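You operate a simulated robot arm through the tools that you are given. There is no shell and no other tool.

Carry out the task below with a simulated robot arm. There is one attempt and no reset: what you move stays moved.

JOB
Top the washer tank up to the MAX mark from the blue tank.
Fine: cap right open, spout down, hold the push button; spill none; spout up and cap closed again.

The check looks at the end state, three seconds after you hand in, the way a careful person would. Anything else that was tipped, shoved, dropped, spilled or broken makes it a failure. Lids that push on must go on centred and level and be pressed home; caps that screw on are set level and turned clockwise until they are tight.

ROBOT AND FRAMES
A 7-joint arm with a two-finger parallel gripper, fixed in place. Base frame: the origin is at the foot of the arm, x ahead of it, y to its left, z up. Units: cm, degrees, N and s.
With the tool pointing down near the work surface it reaches from about 46 to 92 cm from the base axis. Its first joint turns from -115.0 to 115.0 degrees. Payload 3.91 kg.
Tool frame: the origin (TCP) lies between the finger pads and is the grasp point; the fingertips stand 3 cm ahead of it; z points along the fingers, y is the line along which they close. Largest opening 11 cm; finger width 2, thickness 1; the body of the gripper, 4.8 by 11.2 cm, starts 5.5 cm behind the TCP.
Orientation is that of the tool frame in the base frame, as a unit quaternion [w, x, y, z]. With the fingers straight down and closing along the base's y, the tool's x points along the base's -x, its y along +y and its z along -z.

CONTROLS
- The arm moves only by the tool arm_command. Its argument "series" is a list of rows, each a list of 3 entries, a list of its own where there are three numbers: the shift along the base's x, y, z in units of 20 mm (1.0 is 20 mm), then the turn, a rotation vector about the base's x, y, z in units of 4 degrees (1.0 is 4 degrees), then the gripper command, from -1 (shut) to 1 (fully open), values between in proportion. In form: [[[dx, dy, dz], [ax, ay, az], jaw], ...]. A call has 1 to 20 rows; each row shifts and turns the commanded pose from where the row before left it. A call with a number of a shift or a turn outside -1 to 1 is refused whole. A row lasts 0.2 s, in which the tool goes at most 5 cm and 8.6 degrees; a call with a longer step from one row to the next is refused whole, and so is a gripper value outside its range. A pose out of reach is approached as far as the arm can. The call stops where the force on the tool passes 90 N (or 10 N more than at its start, if that is more) or the arm is blocked; 0.2 s more then pass. The fingers move at their own pace (about 15.3 cm/s each) and stop on an object; they squeeze with about 25 N. The grip force told is the motor's: it shows also when the fingers shut on nothing. Time passes only in rows, and 0.2 s behind the last, so rows that do not move let the fingers close. The reply holds the time, the measured pose of the TCP, the force on the tool along the base axes, the opening and the grip force, in the units named above and with some noise, with the torque about the TCP (base axes, N m) and any sound that the robot's microphone picked up.
- Cameras (640 x 400 px; columns grow to the right, rows downward): "scene" is fixed at [21.96, 64.95, 141.62]; the picture's right is [-0.80, -0.60, 0.00], its down [-0.32, 0.43, -0.84] and it looks along [0.50, -0.68, -0.54] (base axes); focal length 335 px, centre (320, 200). "wrist" rides on the gripper at [7.2, 1.7, -10.3] in the tool frame; the picture's right is [-0.23, 0.97, 0.00], its down [-0.76, -0.18, -0.62] and it looks along [-0.61, -0.14, 0.78] (tool axes); focal length 222 px, centre (320, 200). There is no depth. A picture from a camera that has moved, and an enlarged one, comes with that camera's place and axes in the base frame and with its lens.
- grab_frame(camera): a new picture of that camera. No time passes.
- move_column(by): slides the trunk up (or, below 0, down) by that many cm; the arm rides with it, the base frame stays. It gives what a move gives, with no picture.
- inspect(camera, box): a new picture of the part [left, top, right, bottom] of that camera's present view, enlarged. No time passes.
- sign_off(): hands the job in; it is judged then, once.

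Nothing tells you positions but the pictures and the camera data. Unless the task says otherwise, let go and move clear before handing in.

The tools are called after "Request:" by a JSON object that holds its "op" and its "data". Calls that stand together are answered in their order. arm_command: Moves the arm, as the interface text tells. Its arguments: {"type":"object","properties":{"series":{"type":"array","items":{"type":"array"}}},"required":["series"]} The other tools are called the same way: move_column (by) slides the trunk up or down; grab_frame (camera) takes a picture; inspect (camera, box) takes an enlarged picture of a part of a camera's view; sign_off () hands the job in.

At the start:

```text
clock: 0.0
position: [47.69, 28.3, 124.51]
ee_rot: [0.0, -0.001, 1.0, 0.0]
ft_force: [0.1, -1.0, 0.4]
wrist_torque: [0.02, 0.03, -0.02]
gripper_width: 10.97
grip_force: 0.0
trunk travel left (down, up): [-72.5, 26.5]
```

scene: 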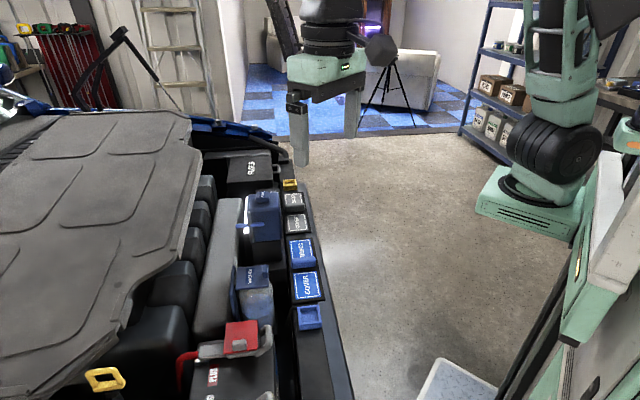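
wrist: 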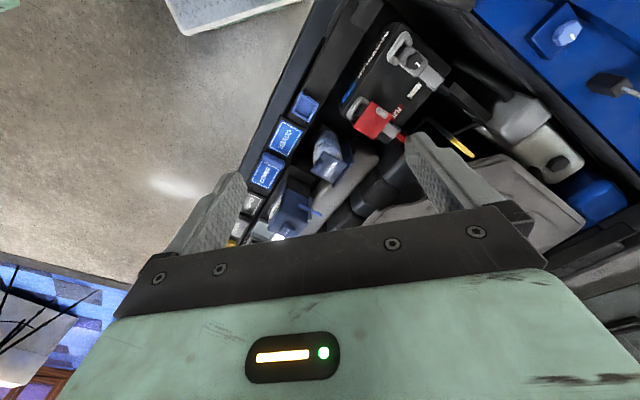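

I see an engine bay on the left of the scene picture, with a washer tank, a blue tank with spout, and other items along the front edge. I'll enlarge the views to find out what is what before I move.

Request:
{"op": "inspect", "data": {"camera": "scene", "box": [180, 140, 360, 260]}}

Request:
{"op": "inspect", "data": {"camera": "scene", "box": [170, 240, 370, 400]}}

Request:
{"op": "inspect", "data": {"camera": "wrist", "box": [220, 80, 380, 250]}}

Request:
{"op": "inspect", "data": {"camera": "wrist", "box": [300, 0, 640, 220]}}

Request:
{"op": "inspect", "data": {"camera": "scene", "box": [0, 80, 240, 400]}}

```text
3.33 times, centred on (270, 200) of scene
camera zoom: at [21.96, 64.95, 141.62], right [-0.8, -0.6, 0.0], down [-0.32, 0.43, -0.84], along [0.5, -0.68, -0.54], focal length 1117 px, centre (487, 200)
```

zoom: 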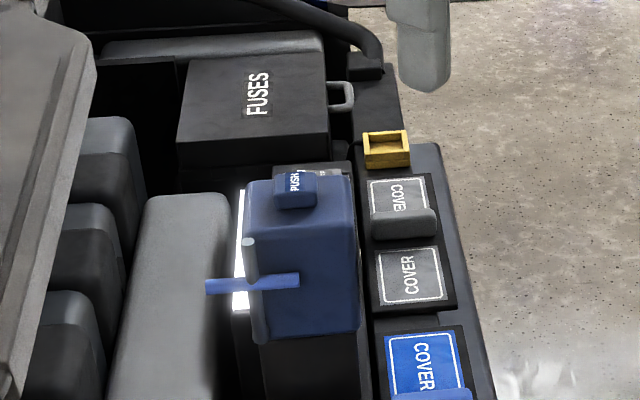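

```text
2.50 times, centred on (270, 320) of scene
camera zoom: at [21.96, 64.95, 141.62], right [-0.8, -0.6, 0.0], down [-0.32, 0.43, -0.84], along [0.5, -0.68, -0.54], focal length 838 px, centre (445, -100)
```

zoom: 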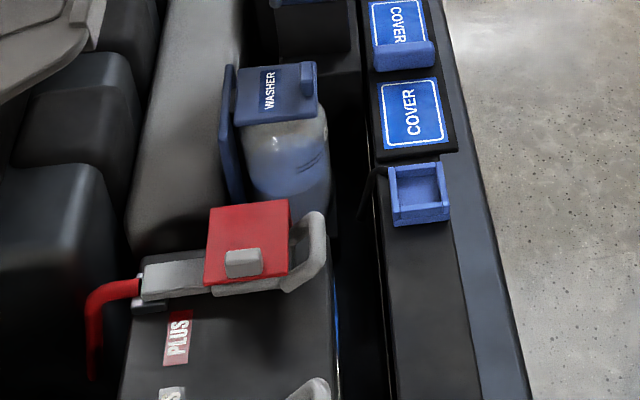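

```text
2.35 times, centred on (300, 165) of wrist
camera zoom: at [40.55, 30.04, 134.98], right [0.23, 0.97, 0.0], down [0.76, -0.18, 0.62], along [0.61, -0.14, -0.78], focal length 523 px, centre (367, 282)
```

zoom: 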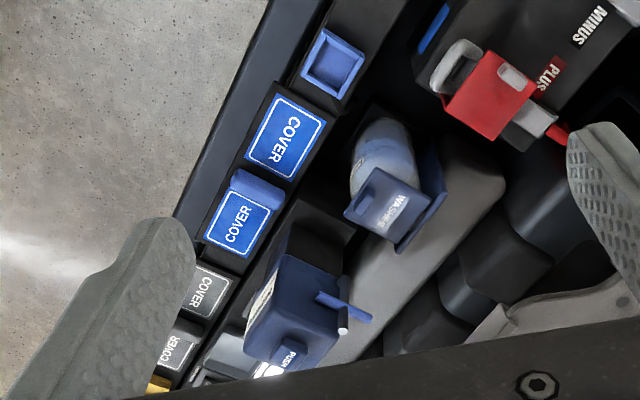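

```text
1.82 times, centred on (470, 110) of wrist
camera zoom: at [40.55, 30.04, 134.98], right [0.23, 0.97, 0.0], down [0.76, -0.18, 0.62], along [0.61, -0.14, -0.78], focal length 404 px, centre (47, 364)
```

zoom: 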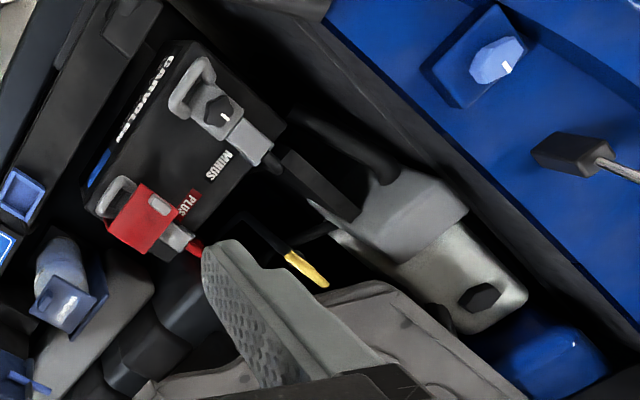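

```text
1.25 times, centred on (120, 240) of scene
camera zoom: at [21.96, 64.95, 141.62], right [-0.8, -0.6, 0.0], down [-0.32, 0.43, -0.84], along [0.5, -0.68, -0.54], focal length 419 px, centre (570, 150)
```

zoom: 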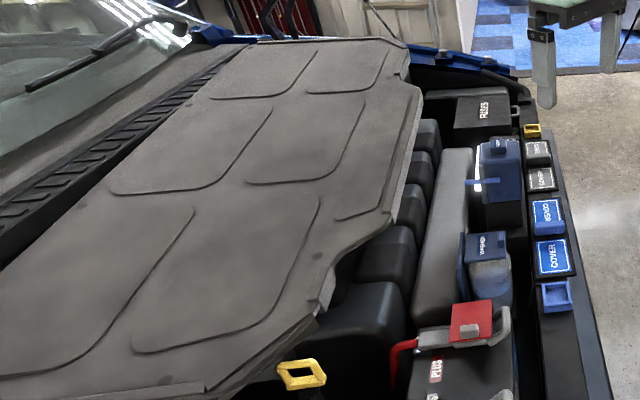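

The engine bay holds a translucent washer bottle with a hinged blue WASHER lid at roughly (73, 25, 79). Beside it is a blue tank with a PUSH button at about (80, 12, 93) and a swivelling spout. I'll move the wrist camera closer, staying high above everything, for better views.

Request:
{"op": "arm_command", "data": {"series": [[[0.736, -0.45, -0.8], [0, 0, 0], 1], [[0.736, -0.45, -0.8], [0, 0, 0], 1], [[0.736, -0.45, -0.8], [0, 0, 0], 1], [[0.736, -0.45, -0.8], [0, 0, 0], 1], [[0.736, -0.45, -0.8], [0, 0, 0], 1], [[0.736, -0.45, -0.8], [0, 0, 0], 1]]}}

Request:
{"op": "grab_frame", "data": {"camera": "wrist"}}

Request:
{"op": "grab_frame", "data": {"camera": "scene"}}

```text
clock: 1.4
position: [56.33, 22.88, 114.91]
ee_rot: [0.0, -0.001, 1.0, 0.0]
ft_force: [-0.5, -0.5, 0.3]
wrist_torque: [-0.01, 0.0, 0.0]
gripper_width: 11.01
grip_force: 0.2
trunk travel left (down, up): [-72.5, 26.5]
```

```text
taken
camera wrist: at [49.17, 24.57, 125.4], right [0.23, 0.97, 0.0], down [0.76, -0.18, 0.62], along [0.61, -0.14, -0.78], focal length 222 px, centre (320, 200)
```

wrist: 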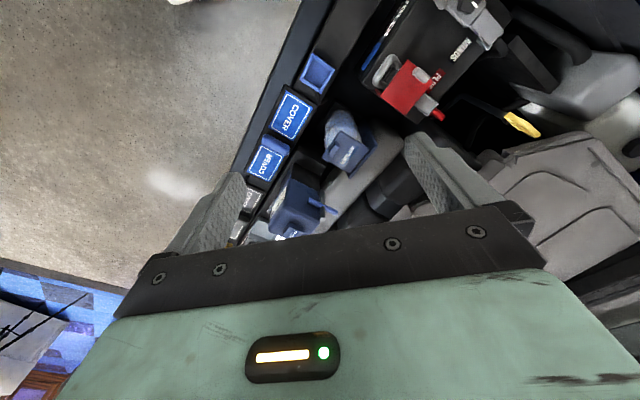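

```text
taken
```

scene: 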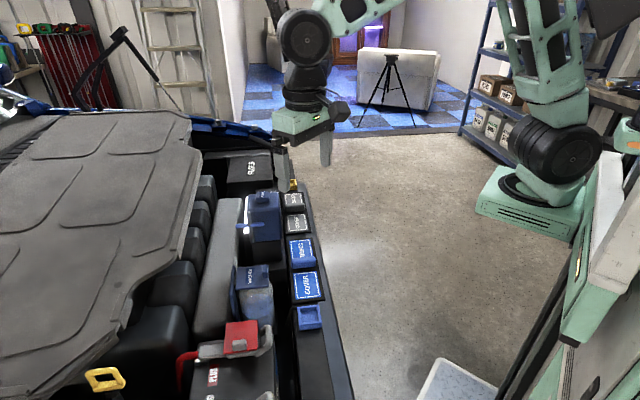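

The wrist view is closer to the row of covers, the washer bottle and the blue tank. I'll enlarge those parts.

Request:
{"op": "inspect", "data": {"camera": "wrist", "box": [220, 100, 400, 250]}}

Request:
{"op": "inspect", "data": {"camera": "wrist", "box": [290, 100, 380, 180]}}

Request:
{"op": "inspect", "data": {"camera": "scene", "box": [220, 170, 340, 270]}}

Request:
{"op": "inspect", "data": {"camera": "scene", "box": [220, 250, 340, 340]}}

```text
2.67 times, centred on (310, 175) of wrist
camera zoom: at [49.17, 24.57, 125.4], right [0.23, 0.97, 0.0], down [0.76, -0.18, 0.62], along [0.61, -0.14, -0.78], focal length 592 px, centre (347, 267)
```

zoom: 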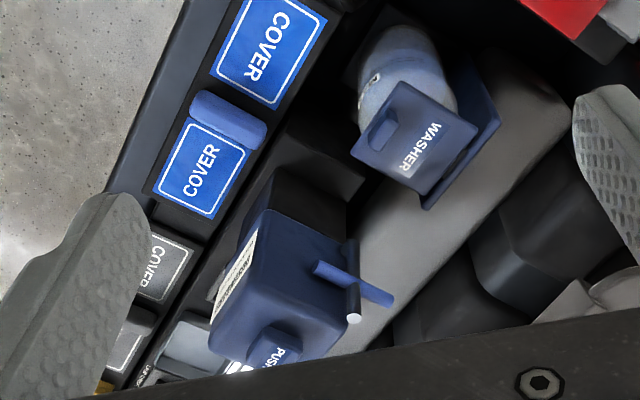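

```text
5.00 times, centred on (335, 140) of wrist
camera zoom: at [49.17, 24.57, 125.4], right [0.23, 0.97, 0.0], down [0.76, -0.18, 0.62], along [0.61, -0.14, -0.78], focal length 1111 px, centre (245, 500)
```

zoom: 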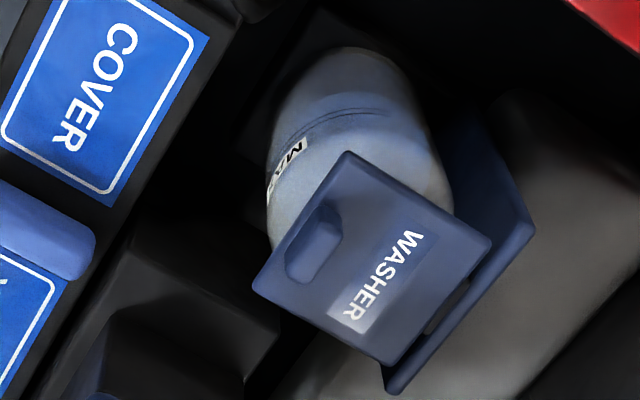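

```text
4.00 times, centred on (280, 220) of scene
camera zoom: at [21.96, 64.95, 141.62], right [-0.8, -0.6, 0.0], down [-0.32, 0.43, -0.84], along [0.5, -0.68, -0.54], focal length 1341 px, centre (480, 120)
```

zoom: 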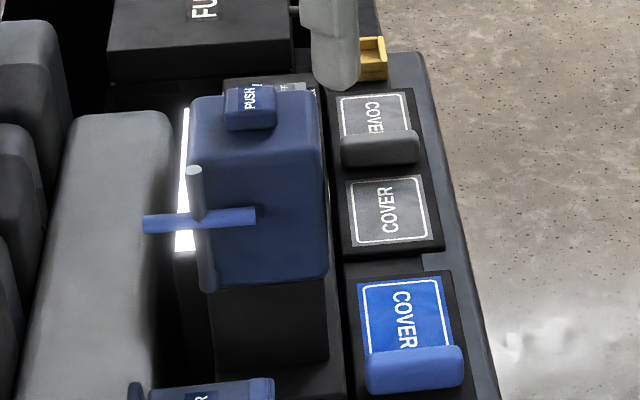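

```text
4.44 times, centred on (280, 295) of scene
camera zoom: at [21.96, 64.95, 141.62], right [-0.8, -0.6, 0.0], down [-0.32, 0.43, -0.84], along [0.5, -0.68, -0.54], focal length 1490 px, centre (498, -222)
```

zoom: 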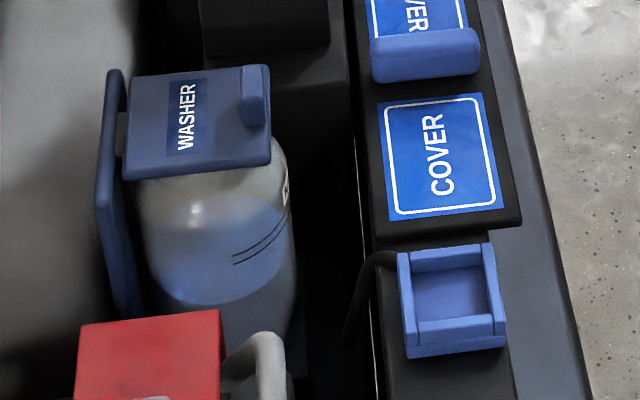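

The car lies at 45° to the base. I'll use u=(0.707,0.707) for inward and v=(0.707,-0.707) for along the ledge. The washer lid is about 8×7.5 cm, centred near u=69.3, v=34, z≈79, hinged on the inner side with a tab on the near edge. I'll turn the gripper 45° so the camera looks inward, and move in to get close-ups.

Request:
{"op": "arm_command", "data": {"series": [[[0.425, -0.1875, -0.54], [0, 0, 0.9375], 1], [[0.425, -0.1875, -0.54], [0, 0, 0.9375], 1], [[0.425, -0.1875, -0.54], [0, 0, 0.9375], 1], [[0.425, -0.1875, -0.54], [0, 0, 0.9375], 1], [[0.425, -0.1875, -0.54], [0, 0, 0.9375], 1], [[0.425, -0.1875, -0.54], [0, 0, 0.9375], 1], [[0.425, -0.1875, -0.54], [0, 0, 0.9375], 1], [[0.425, -0.1875, -0.54], [0, 0, 0.9375], 1], [[0.425, -0.1875, -0.54], [0, 0, 0.9375], 1], [[0.425, -0.1875, -0.54], [0, 0, 0.9375], 1], [[0.425, -0.1875, -0.54], [0, 0, 0.9375], 1], [[0.425, -0.1875, -0.54], [0, 0, 0.9375], 1]]}}

Request:
{"op": "grab_frame", "data": {"camera": "wrist"}}

Request:
{"op": "grab_frame", "data": {"camera": "scene"}}

```text
clock: 4.0
position: [66.65, 18.26, 102.06]
ee_rot: [0.0, -0.383, 0.924, 0.0]
ft_force: [0.0, 0.0, 0.9]
wrist_torque: [0.01, 0.0, 0.02]
gripper_width: 11.01
grip_force: 0.1
trunk travel left (down, up): [-72.5, 26.5]
```

```text
taken
camera wrist: at [60.45, 14.39, 112.41], right [-0.53, 0.85, 0.0], down [0.66, 0.41, 0.62], along [0.53, 0.33, -0.78], focal length 222 px, centre (320, 200)
```

wrist: 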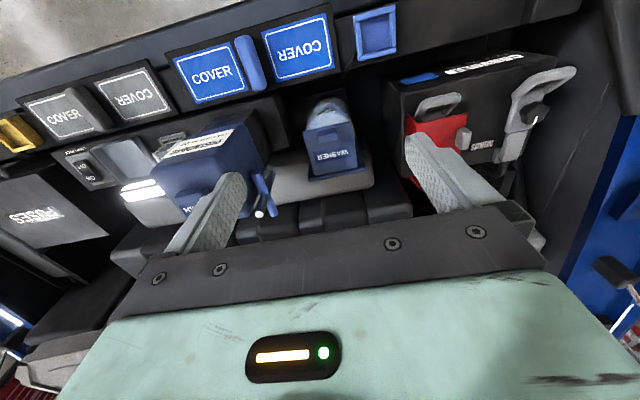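

```text
taken
```

scene: 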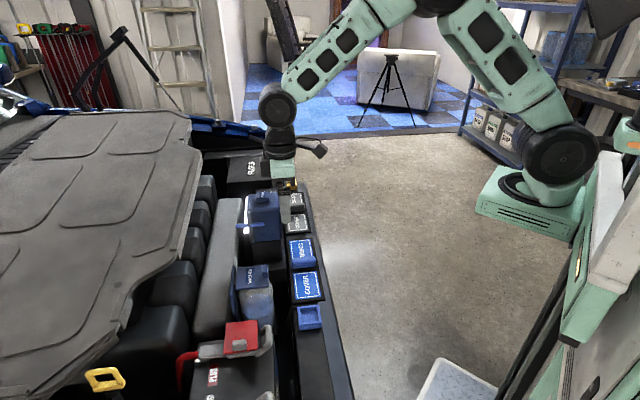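

From this side I can see the tank, its label and a small panel with lettering next to it. I'll zoom in to read these.

Request:
{"op": "inspect", "data": {"camera": "wrist", "box": [40, 110, 200, 230]}}

Request:
{"op": "inspect", "data": {"camera": "wrist", "box": [140, 100, 290, 230]}}

Request:
{"op": "inspect", "data": {"camera": "wrist", "box": [280, 80, 380, 190]}}

Request:
{"op": "inspect", "data": {"camera": "wrist", "box": [140, 0, 420, 120]}}

```text
3.33 times, centred on (120, 170) of wrist
camera zoom: at [60.45, 14.39, 112.41], right [-0.53, 0.85, 0.0], down [0.66, 0.41, 0.62], along [0.53, 0.33, -0.78], focal length 740 px, centre (987, 300)
```

zoom: 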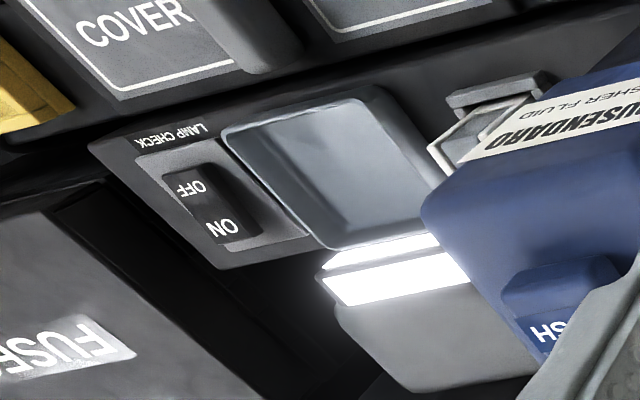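

```text
3.08 times, centred on (215, 165) of wrist
camera zoom: at [60.45, 14.39, 112.41], right [-0.53, 0.85, 0.0], down [0.66, 0.41, 0.62], along [0.53, 0.33, -0.78], focal length 684 px, centre (643, 308)
```

zoom: 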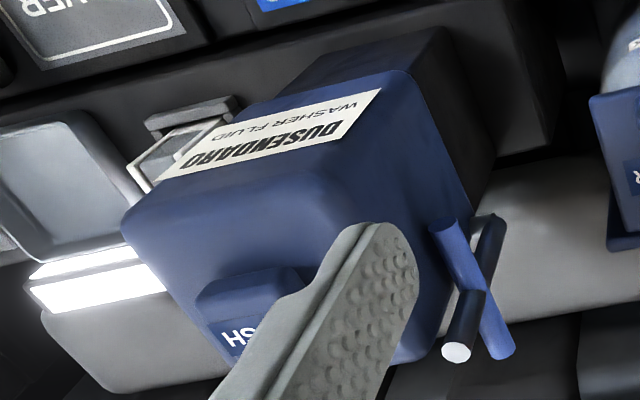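

```text
3.64 times, centred on (330, 135) of wrist
camera zoom: at [60.45, 14.39, 112.41], right [-0.53, 0.85, 0.0], down [0.66, 0.41, 0.62], along [0.53, 0.33, -0.78], focal length 808 px, centre (284, 436)
```

zoom: 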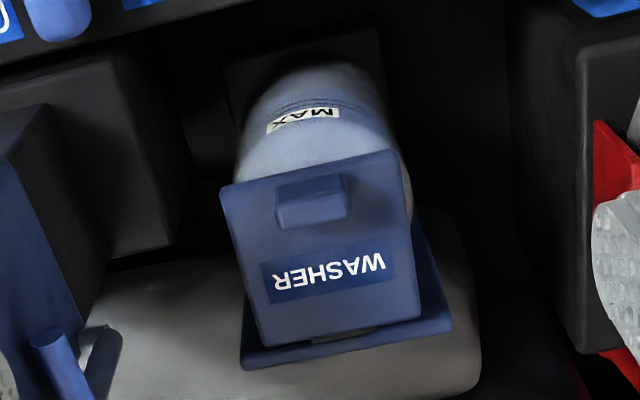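

```text
2.29 times, centred on (280, 60) of wrist
camera zoom: at [60.45, 14.39, 112.41], right [-0.53, 0.85, 0.0], down [0.66, 0.41, 0.62], along [0.53, 0.33, -0.78], focal length 508 px, centre (411, 520)
```

zoom: 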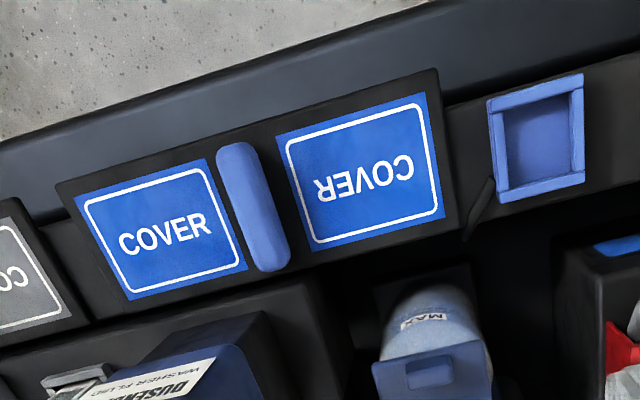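

The tank is labelled as washer fluid, so it's the right source. The panel beside it is a lamp-check switch, which I'll leave alone. I'll look more closely at the lid tab, the MAX mark and the spout.

Request:
{"op": "inspect", "data": {"camera": "wrist", "box": [300, 90, 350, 125]}}

Request:
{"op": "inspect", "data": {"camera": "wrist", "box": [300, 120, 365, 185]}}

Request:
{"op": "inspect", "data": {"camera": "scene", "box": [228, 255, 288, 330]}}

Request:
{"op": "inspect", "data": {"camera": "scene", "box": [230, 185, 285, 265]}}

```text
11.43 times, centred on (325, 108) of wrist
camera zoom: at [60.45, 14.39, 112.41], right [-0.53, 0.85, 0.0], down [0.66, 0.41, 0.62], along [0.53, 0.33, -0.78], focal length 2538 px, centre (263, 1257)
```

zoom: 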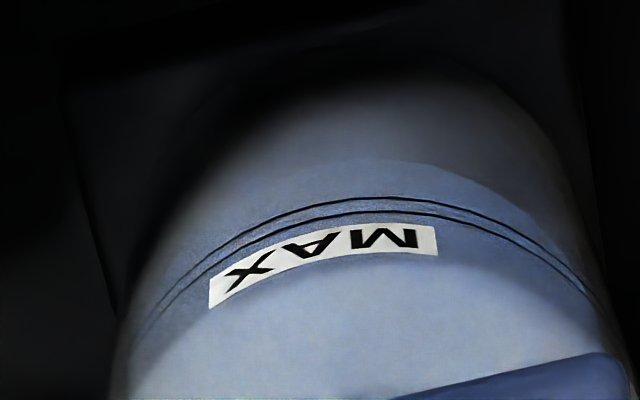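

```text
6.15 times, centred on (332, 152) of wrist
camera zoom: at [60.45, 14.39, 112.41], right [-0.53, 0.85, 0.0], down [0.66, 0.41, 0.62], along [0.53, 0.33, -0.78], focal length 1367 px, centre (243, 492)
```

zoom: 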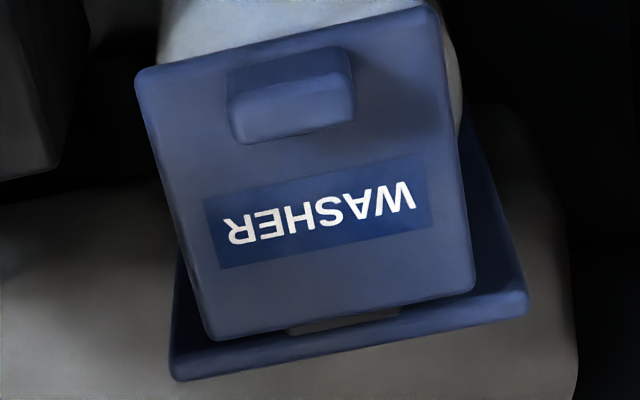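

```text
5.33 times, centred on (258, 292) of scene
camera zoom: at [21.96, 64.95, 141.62], right [-0.8, -0.6, 0.0], down [-0.32, 0.43, -0.84], along [0.5, -0.68, -0.54], focal length 1788 px, centre (651, -293)
```

zoom: 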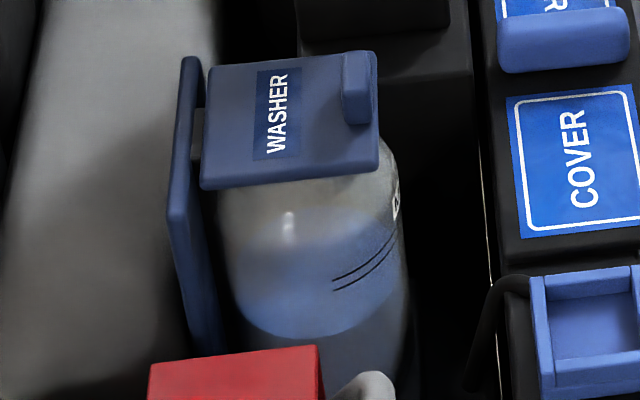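

```text
5.00 times, centred on (258, 225) of scene
camera zoom: at [21.96, 64.95, 141.62], right [-0.8, -0.6, 0.0], down [-0.32, 0.43, -0.84], along [0.5, -0.68, -0.54], focal length 1676 px, centre (632, 75)
```

zoom: 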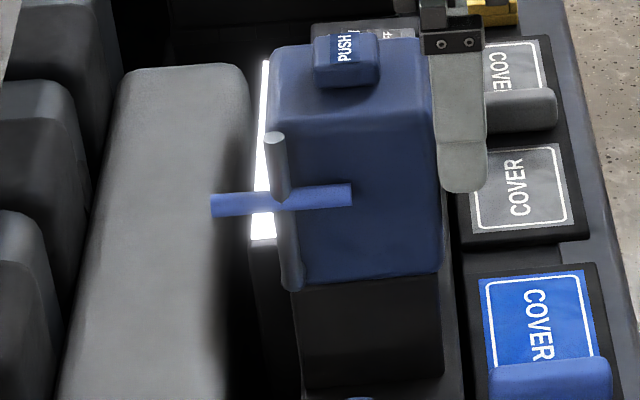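

Now the geometry is clear:
- **Lid:** a raised tab about 3×1.2×2 cm sits at u≈66.2, v≈34.3, with its top at z≈81. The hinge is near u≈74.
- **Level:** the liquid sits about 1.4 cm below the MAX band.
- **Spout:** it stands upright at (80, 18), pivots near z≈81.5, and has a cross bar at z≈88.4.

Next I'll hover over the tab with the fingers partly open and check the alignment.

Request:
{"op": "arm_command", "data": {"series": [[[0.28, 0.269, -0.875], [0, 0, 0], 0.09], [[0.28, 0.269, -0.875], [0, 0, 0], 0.09], [[0.28, 0.269, -0.875], [0, 0, 0], 0.09], [[0.28, 0.269, -0.875], [0, 0, 0], 0.09], [[0.28, 0.269, -0.875], [0, 0, 0], 0.09], [[0.28, 0.269, -0.875], [0, 0, 0], 0.09], [[0.28, 0.269, -0.875], [0, 0, 0], 0.09], [[0.28, 0.269, -0.875], [0, 0, 0], 0.09]]}}

Request:
{"op": "grab_frame", "data": {"camera": "wrist"}}

Request:
{"op": "inspect", "data": {"camera": "scene", "box": [200, 170, 340, 330]}}

```text
clock: 5.8
position: [71.24, 22.57, 87.88]
ee_rot: [0.0, -0.383, 0.924, 0.001]
ft_force: [0.5, 0.0, 0.6]
wrist_torque: [0.0, -0.01, 0.0]
gripper_width: 6.01
grip_force: 0.1
trunk travel left (down, up): [-72.5, 26.5]
```

```text
taken
camera wrist: at [64.95, 18.7, 98.39], right [-0.53, 0.85, 0.0], down [0.66, 0.41, 0.62], along [0.53, 0.33, -0.78], focal length 222 px, centre (320, 200)
```

wrist: 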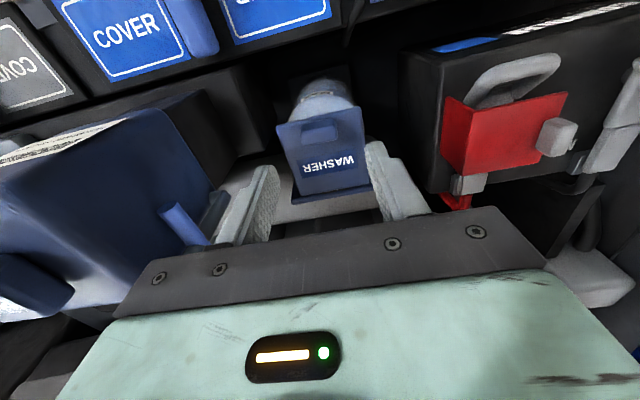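

```text
2.50 times, centred on (270, 250) of scene
camera zoom: at [21.96, 64.95, 141.62], right [-0.8, -0.6, 0.0], down [-0.32, 0.43, -0.84], along [0.5, -0.68, -0.54], focal length 838 px, centre (445, 75)
```

zoom: 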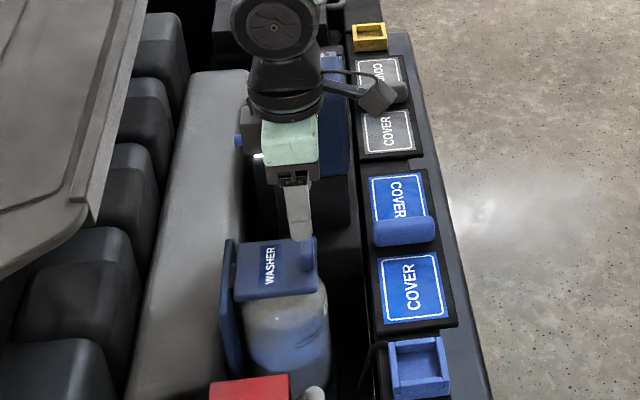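

The fingers straddle the lid. I'll zoom in to measure the tab precisely from this closer pose.

Request:
{"op": "inspect", "data": {"camera": "wrist", "box": [270, 90, 390, 210]}}

Request:
{"op": "inspect", "data": {"camera": "scene", "box": [240, 235, 290, 290]}}

Request:
{"op": "inspect", "data": {"camera": "wrist", "box": [140, 180, 240, 260]}}

```text
3.33 times, centred on (330, 150) of wrist
camera zoom: at [64.95, 18.7, 98.39], right [-0.53, 0.85, 0.0], down [0.66, 0.41, 0.62], along [0.53, 0.33, -0.78], focal length 740 px, centre (287, 367)
```

zoom: 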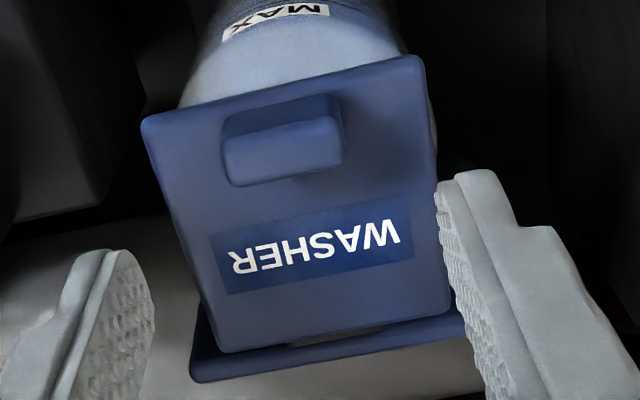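

```text
7.27 times, centred on (265, 262) of scene
camera zoom: at [21.96, 64.95, 141.62], right [-0.8, -0.6, 0.0], down [-0.32, 0.43, -0.84], along [0.5, -0.68, -0.54], focal length 2438 px, centre (720, -254)
```

zoom: 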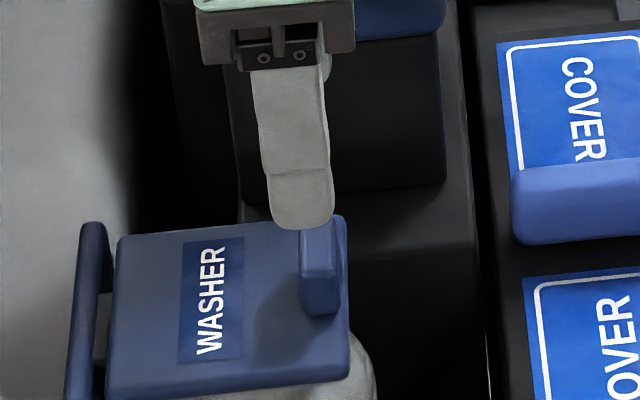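

```text
5.00 times, centred on (190, 220) of wrist
camera zoom: at [64.95, 18.7, 98.39], right [-0.53, 0.85, 0.0], down [0.66, 0.41, 0.62], along [0.53, 0.33, -0.78], focal length 1111 px, centre (970, 100)
```

zoom: 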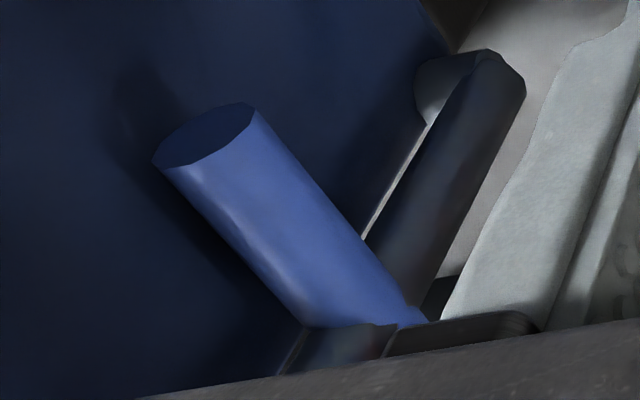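

The tab sits between the fingers, at u 65.6–66.9 and v 32.9–35.8, with its top at z≈81. I'll narrow the gap and descend around it, stopping above the lid surface.

Request:
{"op": "arm_command", "data": {"series": [[[0, 0, 0], [0, 0, 0], -0.16], [[-0.04, 0, -0.6], [0, 0, 0], -0.16], [[-0.04, 0, -0.6], [0, 0, 0], -0.16], [[0, 0, -0.6], [0, 0, 0], -0.16], [[0, 0, -0.6], [0, 0, 0], -0.16]]}}

Request:
{"op": "inspect", "data": {"camera": "wrist", "box": [250, 90, 410, 230]}}

Request:
{"op": "inspect", "data": {"camera": "scene", "box": [240, 235, 290, 290]}}

```text
clock: 7.0
position: [71.05, 22.56, 83.16]
ee_rot: [0.0, -0.383, 0.924, 0.0]
ft_force: [0.4, 0.4, -0.2]
wrist_torque: [-0.04, 0.04, -0.05]
gripper_width: 4.6
grip_force: 0.0
trunk travel left (down, up): [-72.5, 26.5]
```

```text
2.86 times, centred on (330, 160) of wrist
camera zoom: at [64.74, 18.74, 93.55], right [-0.53, 0.85, 0.0], down [0.66, 0.41, 0.62], along [0.53, 0.33, -0.78], focal length 635 px, centre (291, 314)
```

zoom: 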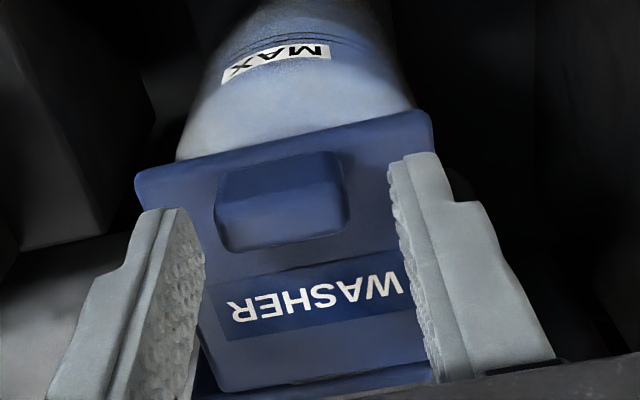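

```text
7.27 times, centred on (265, 262) of scene
camera zoom: at [21.96, 64.95, 141.62], right [-0.8, -0.6, 0.0], down [-0.32, 0.43, -0.84], along [0.5, -0.68, -0.54], focal length 2438 px, centre (720, -254)
```

zoom: 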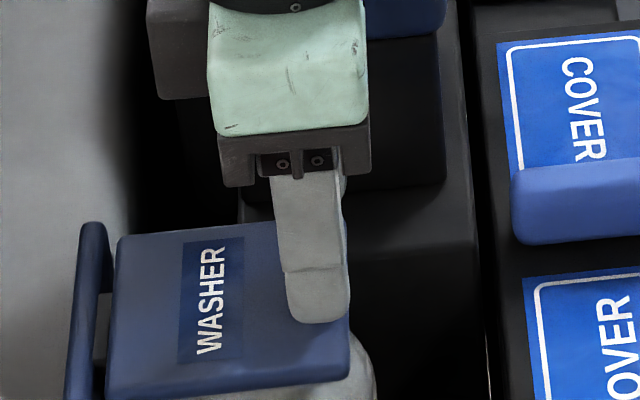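

The fingers are aligned either side of the tab, with tips about 1 cm above the lid. I'll lower slightly and close on the tab.

Request:
{"op": "arm_command", "data": {"series": [[[0, 0, -0.2], [0, 0, 0], -0.16], [[0, 0, 0], [0, 0, 0], -1], [[0, 0, 0], [0, 0, 0], -1], [[0, 0, 0], [0, 0, 0], -1]]}}

Request:
{"op": "inspect", "data": {"camera": "wrist", "box": [250, 90, 410, 230]}}

```text
clock: 8.0
position: [71.16, 22.52, 82.88]
ee_rot: [0.0, -0.383, 0.924, -0.001]
ft_force: [8.8, -9.4, 0.9]
wrist_torque: [-0.26, -0.26, -0.02]
gripper_width: 3.15
grip_force: 44.4
trunk travel left (down, up): [-72.5, 26.5]
```

```text
2.86 times, centred on (330, 160) of wrist
camera zoom: at [64.92, 18.58, 93.21], right [-0.53, 0.85, 0.0], down [0.66, 0.41, 0.62], along [0.53, 0.33, -0.78], focal length 635 px, centre (291, 314)
```

zoom: 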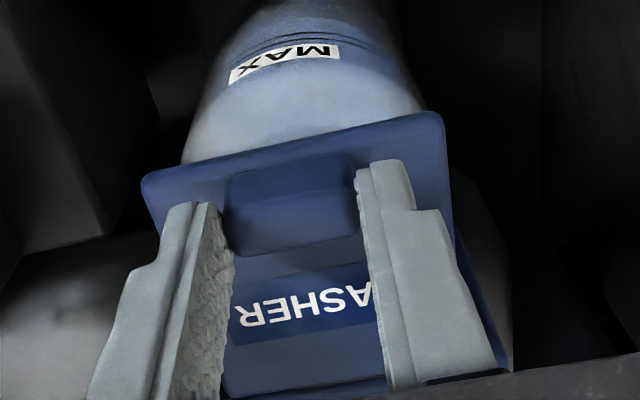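

The tab is gripped (width 3.15), with a small sideways force showing I'm about 0.2 cm off along v. I'll centre, then lift the tab through the first 20° of the hinge arc and watch the forces.

Request:
{"op": "arm_command", "data": {"series": [[[0.07, -0.07, 0], [0, 0, 0], -1], [[0.0707, 0.0707, 0.325], [0, 0, 0], -1], [[0.092, 0.092, 0.32], [0, 0, 0], -1], [[0.113, 0.113, 0.305], [0, 0, 0], -1], [[0.127, 0.127, 0.29], [0, 0, 0], -1]]}}

Request:
{"op": "inspect", "data": {"camera": "wrist", "box": [250, 90, 410, 230]}}

Request:
{"op": "inspect", "data": {"camera": "scene", "box": [225, 225, 305, 325]}}

```text
clock: 9.2
position: [71.96, 23.35, 85.11]
ee_rot: [-0.002, -0.382, 0.924, 0.0]
ft_force: [-0.4, -15.8, -10.7]
wrist_torque: [-1.35, 0.92, -0.05]
gripper_width: 3.12
grip_force: 45.1
trunk travel left (down, up): [-72.5, 26.5]
```

```text
2.86 times, centred on (330, 160) of wrist
camera zoom: at [65.74, 19.36, 95.68], right [-0.53, 0.85, 0.0], down [0.67, 0.41, 0.62], along [0.53, 0.33, -0.78], focal length 635 px, centre (291, 314)
```

zoom: 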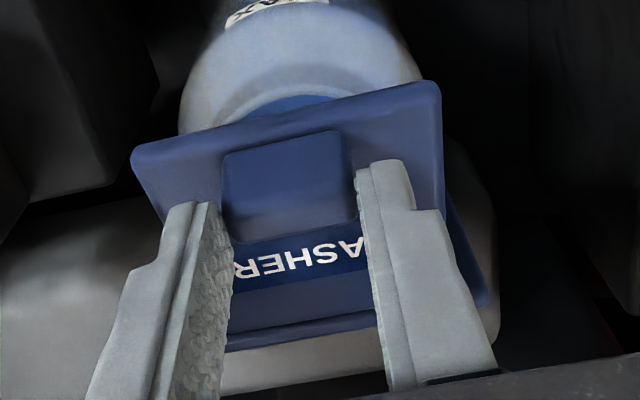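

```text
4.00 times, centred on (265, 275) of scene
camera zoom: at [21.96, 64.95, 141.62], right [-0.8, -0.6, 0.0], down [-0.32, 0.43, -0.84], along [0.5, -0.68, -0.54], focal length 1341 px, centre (540, -100)
```

zoom: 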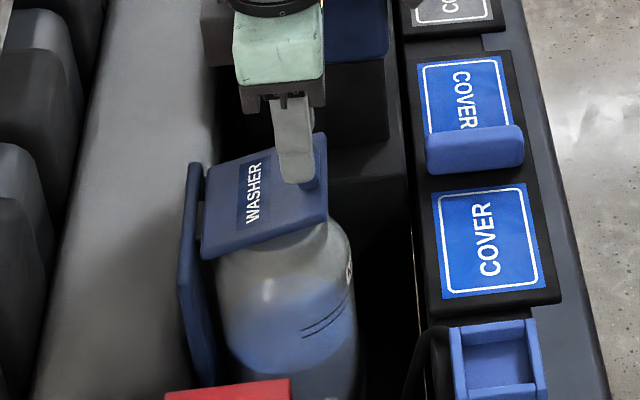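

The lid is lifting cleanly, pivoting between the finger pads with the hinge holding. I'll continue along the arc to about 50°.

Request:
{"op": "arm_command", "data": {"series": [[[0.147, 0.147, 0.272], [0, 0, 0], -1], [[0.163, 0.163, 0.254], [0, 0, 0], -1], [[0.178, 0.178, 0.2325], [0, 0, 0], -1], [[0.192, 0.192, 0.21], [0, 0, 0], -1], [[0.204, 0.204, 0.185], [0, 0, 0], -1], [[0.214, 0.214, 0.16], [0, 0, 0], -1]]}}

Request:
{"op": "inspect", "data": {"camera": "wrist", "box": [250, 90, 410, 230]}}

Request:
{"op": "inspect", "data": {"camera": "scene", "box": [225, 225, 305, 325]}}

```text
clock: 10.6
position: [74.3, 25.45, 87.93]
ee_rot: [-0.001, -0.383, 0.924, 0.0]
ft_force: [-0.9, -23.6, 2.6]
wrist_torque: [-1.48, 0.88, 0.06]
gripper_width: 3.13
grip_force: 44.6
trunk travel left (down, up): [-72.5, 26.5]
```

```text
2.86 times, centred on (330, 160) of wrist
camera zoom: at [67.96, 21.61, 98.37], right [-0.53, 0.85, 0.0], down [0.66, 0.41, 0.62], along [0.53, 0.33, -0.78], focal length 635 px, centre (291, 314)
```

zoom: 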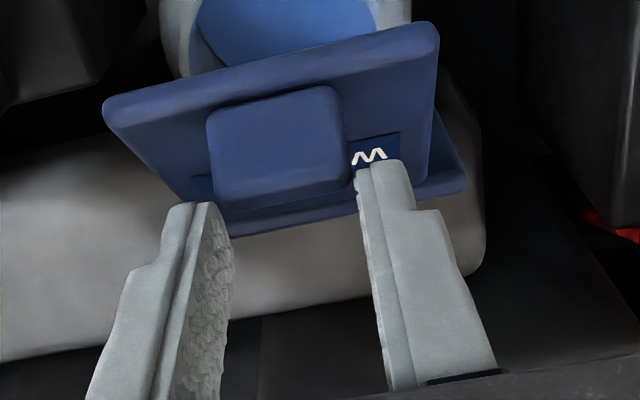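

```text
4.00 times, centred on (265, 275) of scene
camera zoom: at [21.96, 64.95, 141.62], right [-0.8, -0.6, 0.0], down [-0.32, 0.43, -0.84], along [0.5, -0.68, -0.54], focal length 1341 px, centre (540, -100)
```

zoom: 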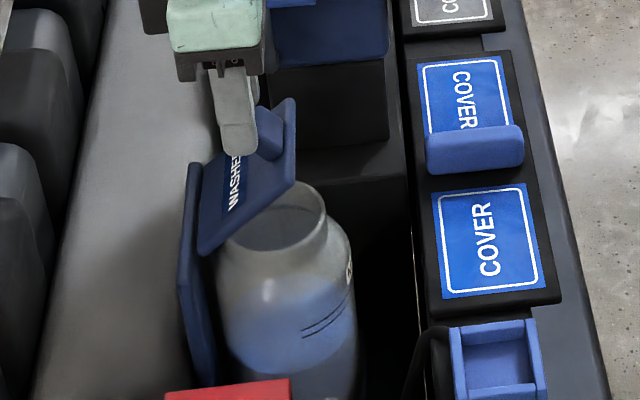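

The lid is at about 45° and the bottle mouth is visible. The pads resist the tab pivoting, so I'll tilt the gripper along with the lid as I go on.

Request:
{"op": "arm_command", "data": {"series": [[[0.2836, 0.2836, 0.1275], [-0.737, 0.737, 0], -1], [[0.291, 0.291, 0.0935], [-0.737, 0.737, 0], -1], [[0.2956, 0.2956, 0.0585], [-0.737, 0.737, 0], -1]]}}

Request:
{"op": "inspect", "data": {"camera": "wrist", "box": [250, 90, 410, 230]}}

Request:
{"op": "inspect", "data": {"camera": "scene", "box": [225, 205, 305, 305]}}

```text
clock: 11.4
position: [76.05, 27.16, 88.52]
ee_rot: [-0.1, -0.381, 0.918, -0.043]
ft_force: [3.9, -24.4, 12.4]
wrist_torque: [-1.22, 0.5, 0.16]
gripper_width: 3.14
grip_force: 44.7
trunk travel left (down, up): [-72.5, 26.5]
```

```text
2.86 times, centred on (330, 160) of wrist
camera zoom: at [71.34, 24.99, 100.3], right [-0.53, 0.85, -0.05], down [0.75, 0.5, 0.44], along [0.4, 0.2, -0.89], focal length 635 px, centre (291, 314)
```

zoom: 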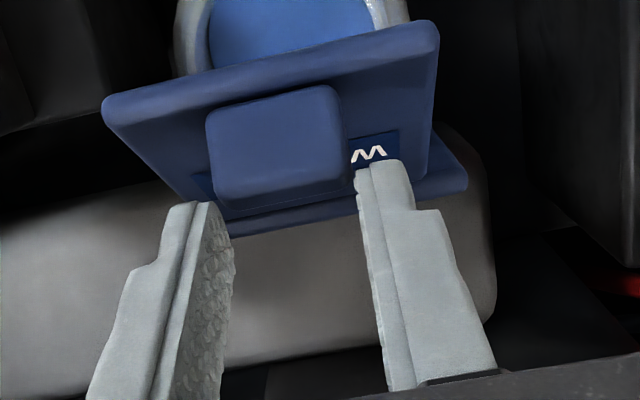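

```text
4.00 times, centred on (265, 255) of scene
camera zoom: at [21.96, 64.95, 141.62], right [-0.8, -0.6, 0.0], down [-0.32, 0.43, -0.84], along [0.5, -0.68, -0.54], focal length 1341 px, centre (540, -20)
```

zoom: 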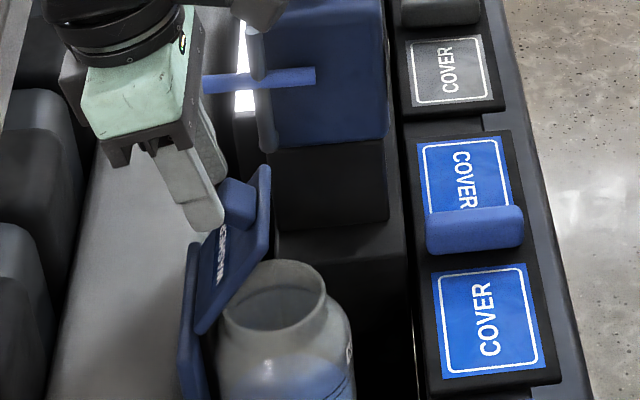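

The lid now moves rigidly with the gripper, at about 56°. I'll continue the arc, with a small correction to relieve the side and vertical forces.

Request:
{"op": "arm_command", "data": {"series": [[[0.333, 0.263, 0.06], [-0.737, 0.737, 0], -1], [[0.333, 0.263, 0.02], [-0.737, 0.737, 0], -1], [[0.333, 0.263, -0.02], [-0.737, 0.737, 0], -1]]}}

Request:
{"op": "inspect", "data": {"camera": "wrist", "box": [250, 90, 410, 230]}}

Request:
{"op": "inspect", "data": {"camera": "scene", "box": [225, 205, 305, 305]}}

```text
clock: 12.2
position: [73.19, 25.16, 89.35]
ee_rot: [-0.202, -0.375, 0.901, -0.081]
ft_force: [-0.9, 1.2, -0.4]
wrist_torque: [0.04, 0.01, 0.02]
gripper_width: 0.02
grip_force: 37.5
out of reach, approached as far as the arm can: row 1, 2, 3
trunk travel left (down, up): [-72.5, 26.5]
```

```text
2.86 times, centred on (330, 160) of wrist
camera zoom: at [70.6, 24.86, 101.96], right [-0.55, 0.83, -0.09], down [0.8, 0.55, 0.24], along [0.25, 0.06, -0.97], focal length 635 px, centre (291, 314)
```

zoom: 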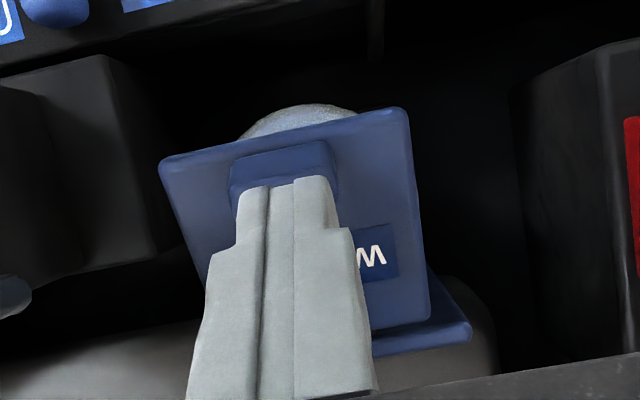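

```text
4.00 times, centred on (265, 255) of scene
camera zoom: at [21.96, 64.95, 141.62], right [-0.8, -0.6, 0.0], down [-0.32, 0.43, -0.84], along [0.5, -0.68, -0.54], focal length 1341 px, centre (540, -20)
```

zoom: 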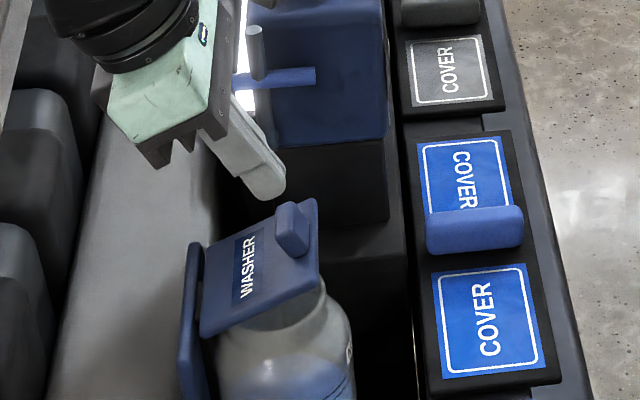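

The tilted pose ran out of reach, so the gripper slipped off the tab and the lid dropped back to about 20°. Nothing else was touched. I'll back off upward to an upright pose and see where the lid stays.

Request:
{"op": "arm_command", "data": {"series": [[[-0.442, -0.442, 0.5], [0.737, -0.737, 0], -1], [[-0.442, -0.442, 0.5], [0.737, -0.737, 0], -1], [[-0.442, -0.442, 0.5], [0.737, -0.737, 0], -1], [[-0.442, -0.442, 0.5], [0.737, -0.737, 0], -1], [[-0.442, -0.442, 0.3], [0.737, -0.737, 0], -1], [[-0.442, -0.442, 0.3], [0.737, -0.737, 0], -1]]}}

Request:
{"op": "grab_frame", "data": {"camera": "wrist"}}

Request:
{"op": "inspect", "data": {"camera": "scene", "box": [200, 185, 320, 325]}}

```text
clock: 13.6
position: [68.24, 19.7, 94.5]
ee_rot: [0.0, -0.383, 0.924, 0.0]
ft_force: [1.0, 0.1, -0.2]
wrist_torque: [-0.06, 0.01, -0.01]
gripper_width: 0.05
grip_force: 37.9
trunk travel left (down, up): [-72.5, 26.5]
```

```text
taken
camera wrist: at [61.99, 15.83, 104.9], right [-0.53, 0.85, 0.0], down [0.66, 0.41, 0.62], along [0.53, 0.33, -0.78], focal length 222 px, centre (320, 200)
```

wrist: 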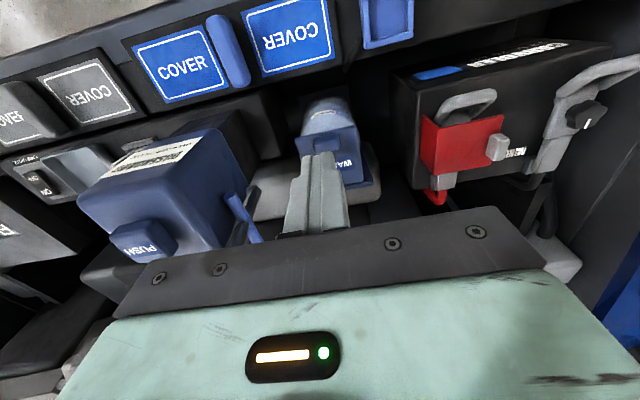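

```text
2.86 times, centred on (260, 255) of scene
camera zoom: at [21.96, 64.95, 141.62], right [-0.8, -0.6, 0.0], down [-0.32, 0.43, -0.84], along [0.5, -0.68, -0.54], focal length 958 px, centre (491, 43)
```

zoom: 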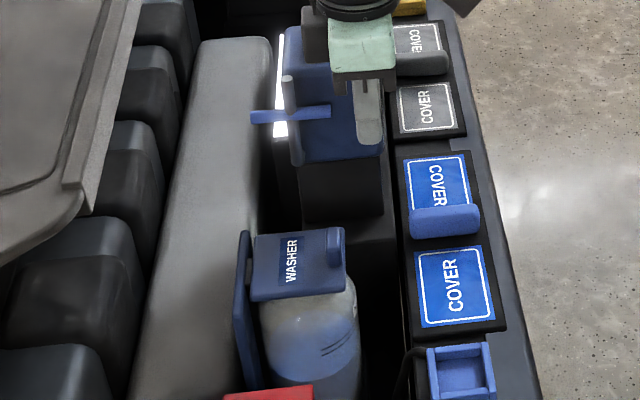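

The lid has dropped fully shut again, so it needs something holding it until it passes vertical. Because the bottle neck is narrower than the lid, its near corners overhang. I'll tilt the gripper 45° with the wrist towards the base, which keeps it in reach. Then I can put one finger under each near corner and push the lid up and over.

Request:
{"op": "arm_command", "data": {"series": [[[-0.199, -0.172, -0.2], [1, -1, 0], 0.018], [[-0.199, -0.172, -0.2], [1, -1, 0], 0.018], [[-0.199, -0.172, -0.2], [1, -1, 0], 0.018], [[-0.199, -0.172, -0.2], [1, -1, 0], 0.018], [[-0.199, -0.172, -0.2], [1, -1, 0], 0.018], [[-0.199, -0.172, -0.2], [1, -1, 0], 0.018], [[-0.199, -0.172, -0.2], [1, -1, 0], 0.018], [[-0.199, -0.172, -0.2], [1, -1, 0], 0.018]]}}

Request:
{"op": "grab_frame", "data": {"camera": "wrist"}}

Request:
{"op": "grab_frame", "data": {"camera": "scene"}}

```text
clock: 15.4
position: [65.21, 17.02, 91.22]
ee_rot: [0.357, -0.353, 0.852, 0.148]
ft_force: [-0.8, 0.4, -0.4]
wrist_torque: [0.01, 0.01, 0.0]
gripper_width: 5.61
grip_force: 0.1
trunk travel left (down, up): [-72.5, 26.5]
```

```text
taken
camera wrist: at [55.1, 9.47, 93.52], right [-0.58, 0.8, 0.16], down [0.19, -0.06, 0.98], along [0.79, 0.6, -0.12], focal length 222 px, centre (320, 200)
```

wrist: 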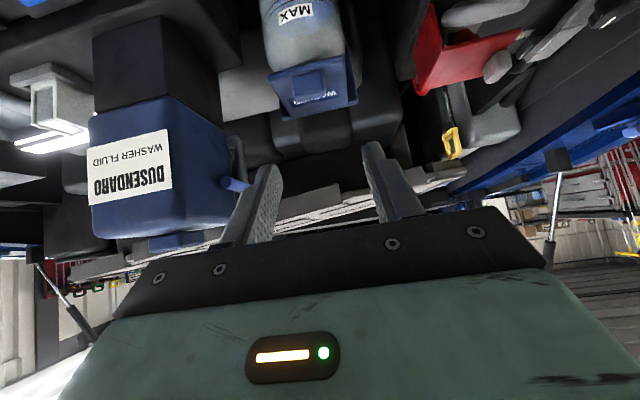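

```text
taken
```

scene: 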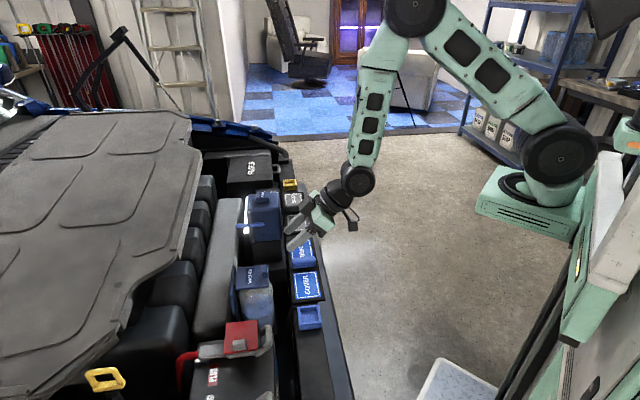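

This tilted view shows the side of the bottle and tank, though upside down. I'll zoom in on the lid edge, neck and level, and on the spout.

Request:
{"op": "inspect", "data": {"camera": "wrist", "box": [240, 0, 380, 120]}}

Request:
{"op": "inspect", "data": {"camera": "wrist", "box": [80, 80, 280, 260]}}

```text
3.33 times, centred on (310, 60) of wrist
camera zoom: at [55.1, 9.47, 93.52], right [-0.58, 0.8, 0.16], down [0.19, -0.06, 0.98], along [0.79, 0.6, -0.12], focal length 740 px, centre (353, 667)
```

zoom: 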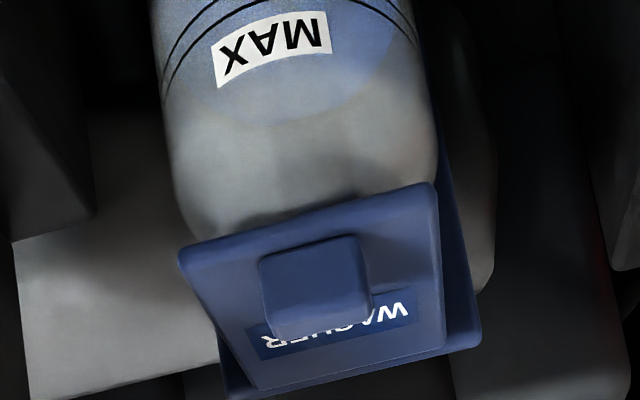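

```text
2.22 times, centred on (180, 170) of wrist
camera zoom: at [55.1, 9.47, 93.52], right [-0.58, 0.8, 0.16], down [0.19, -0.06, 0.98], along [0.79, 0.6, -0.12], focal length 494 px, centre (631, 267)
```

zoom: 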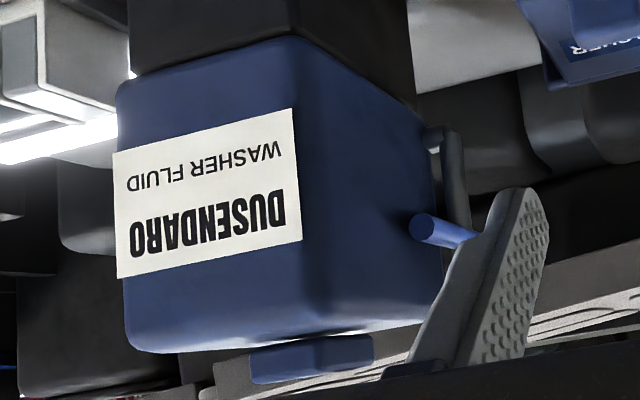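

I'll zoom in tightly on the gap between the lid's near edge and the bottle shoulder.

Request:
{"op": "inspect", "data": {"camera": "wrist", "box": [270, 40, 340, 90]}}

Request:
{"op": "inspect", "data": {"camera": "scene", "box": [232, 258, 282, 308]}}

```text
8.00 times, centred on (305, 65) of wrist
camera zoom: at [55.1, 9.47, 93.52], right [-0.58, 0.8, 0.16], down [0.19, -0.06, 0.98], along [0.79, 0.6, -0.12], focal length 1777 px, centre (440, 1280)
```

zoom: 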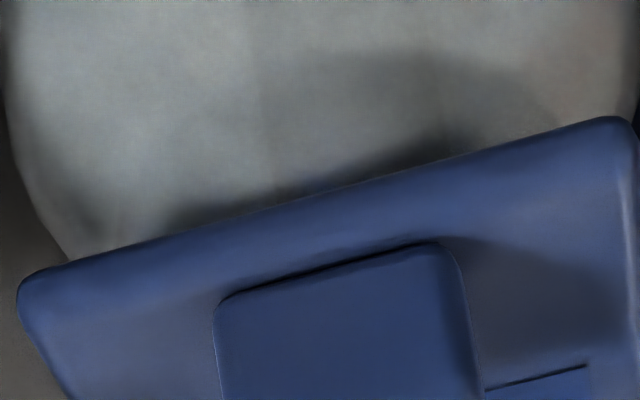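

```text
8.00 times, centred on (257, 283) of scene
camera zoom: at [21.96, 64.95, 141.62], right [-0.8, -0.6, 0.0], down [-0.32, 0.43, -0.84], along [0.5, -0.68, -0.54], focal length 2682 px, centre (824, -464)
```

zoom: 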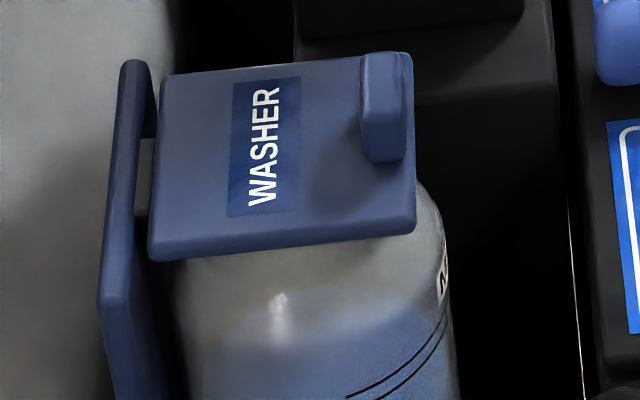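

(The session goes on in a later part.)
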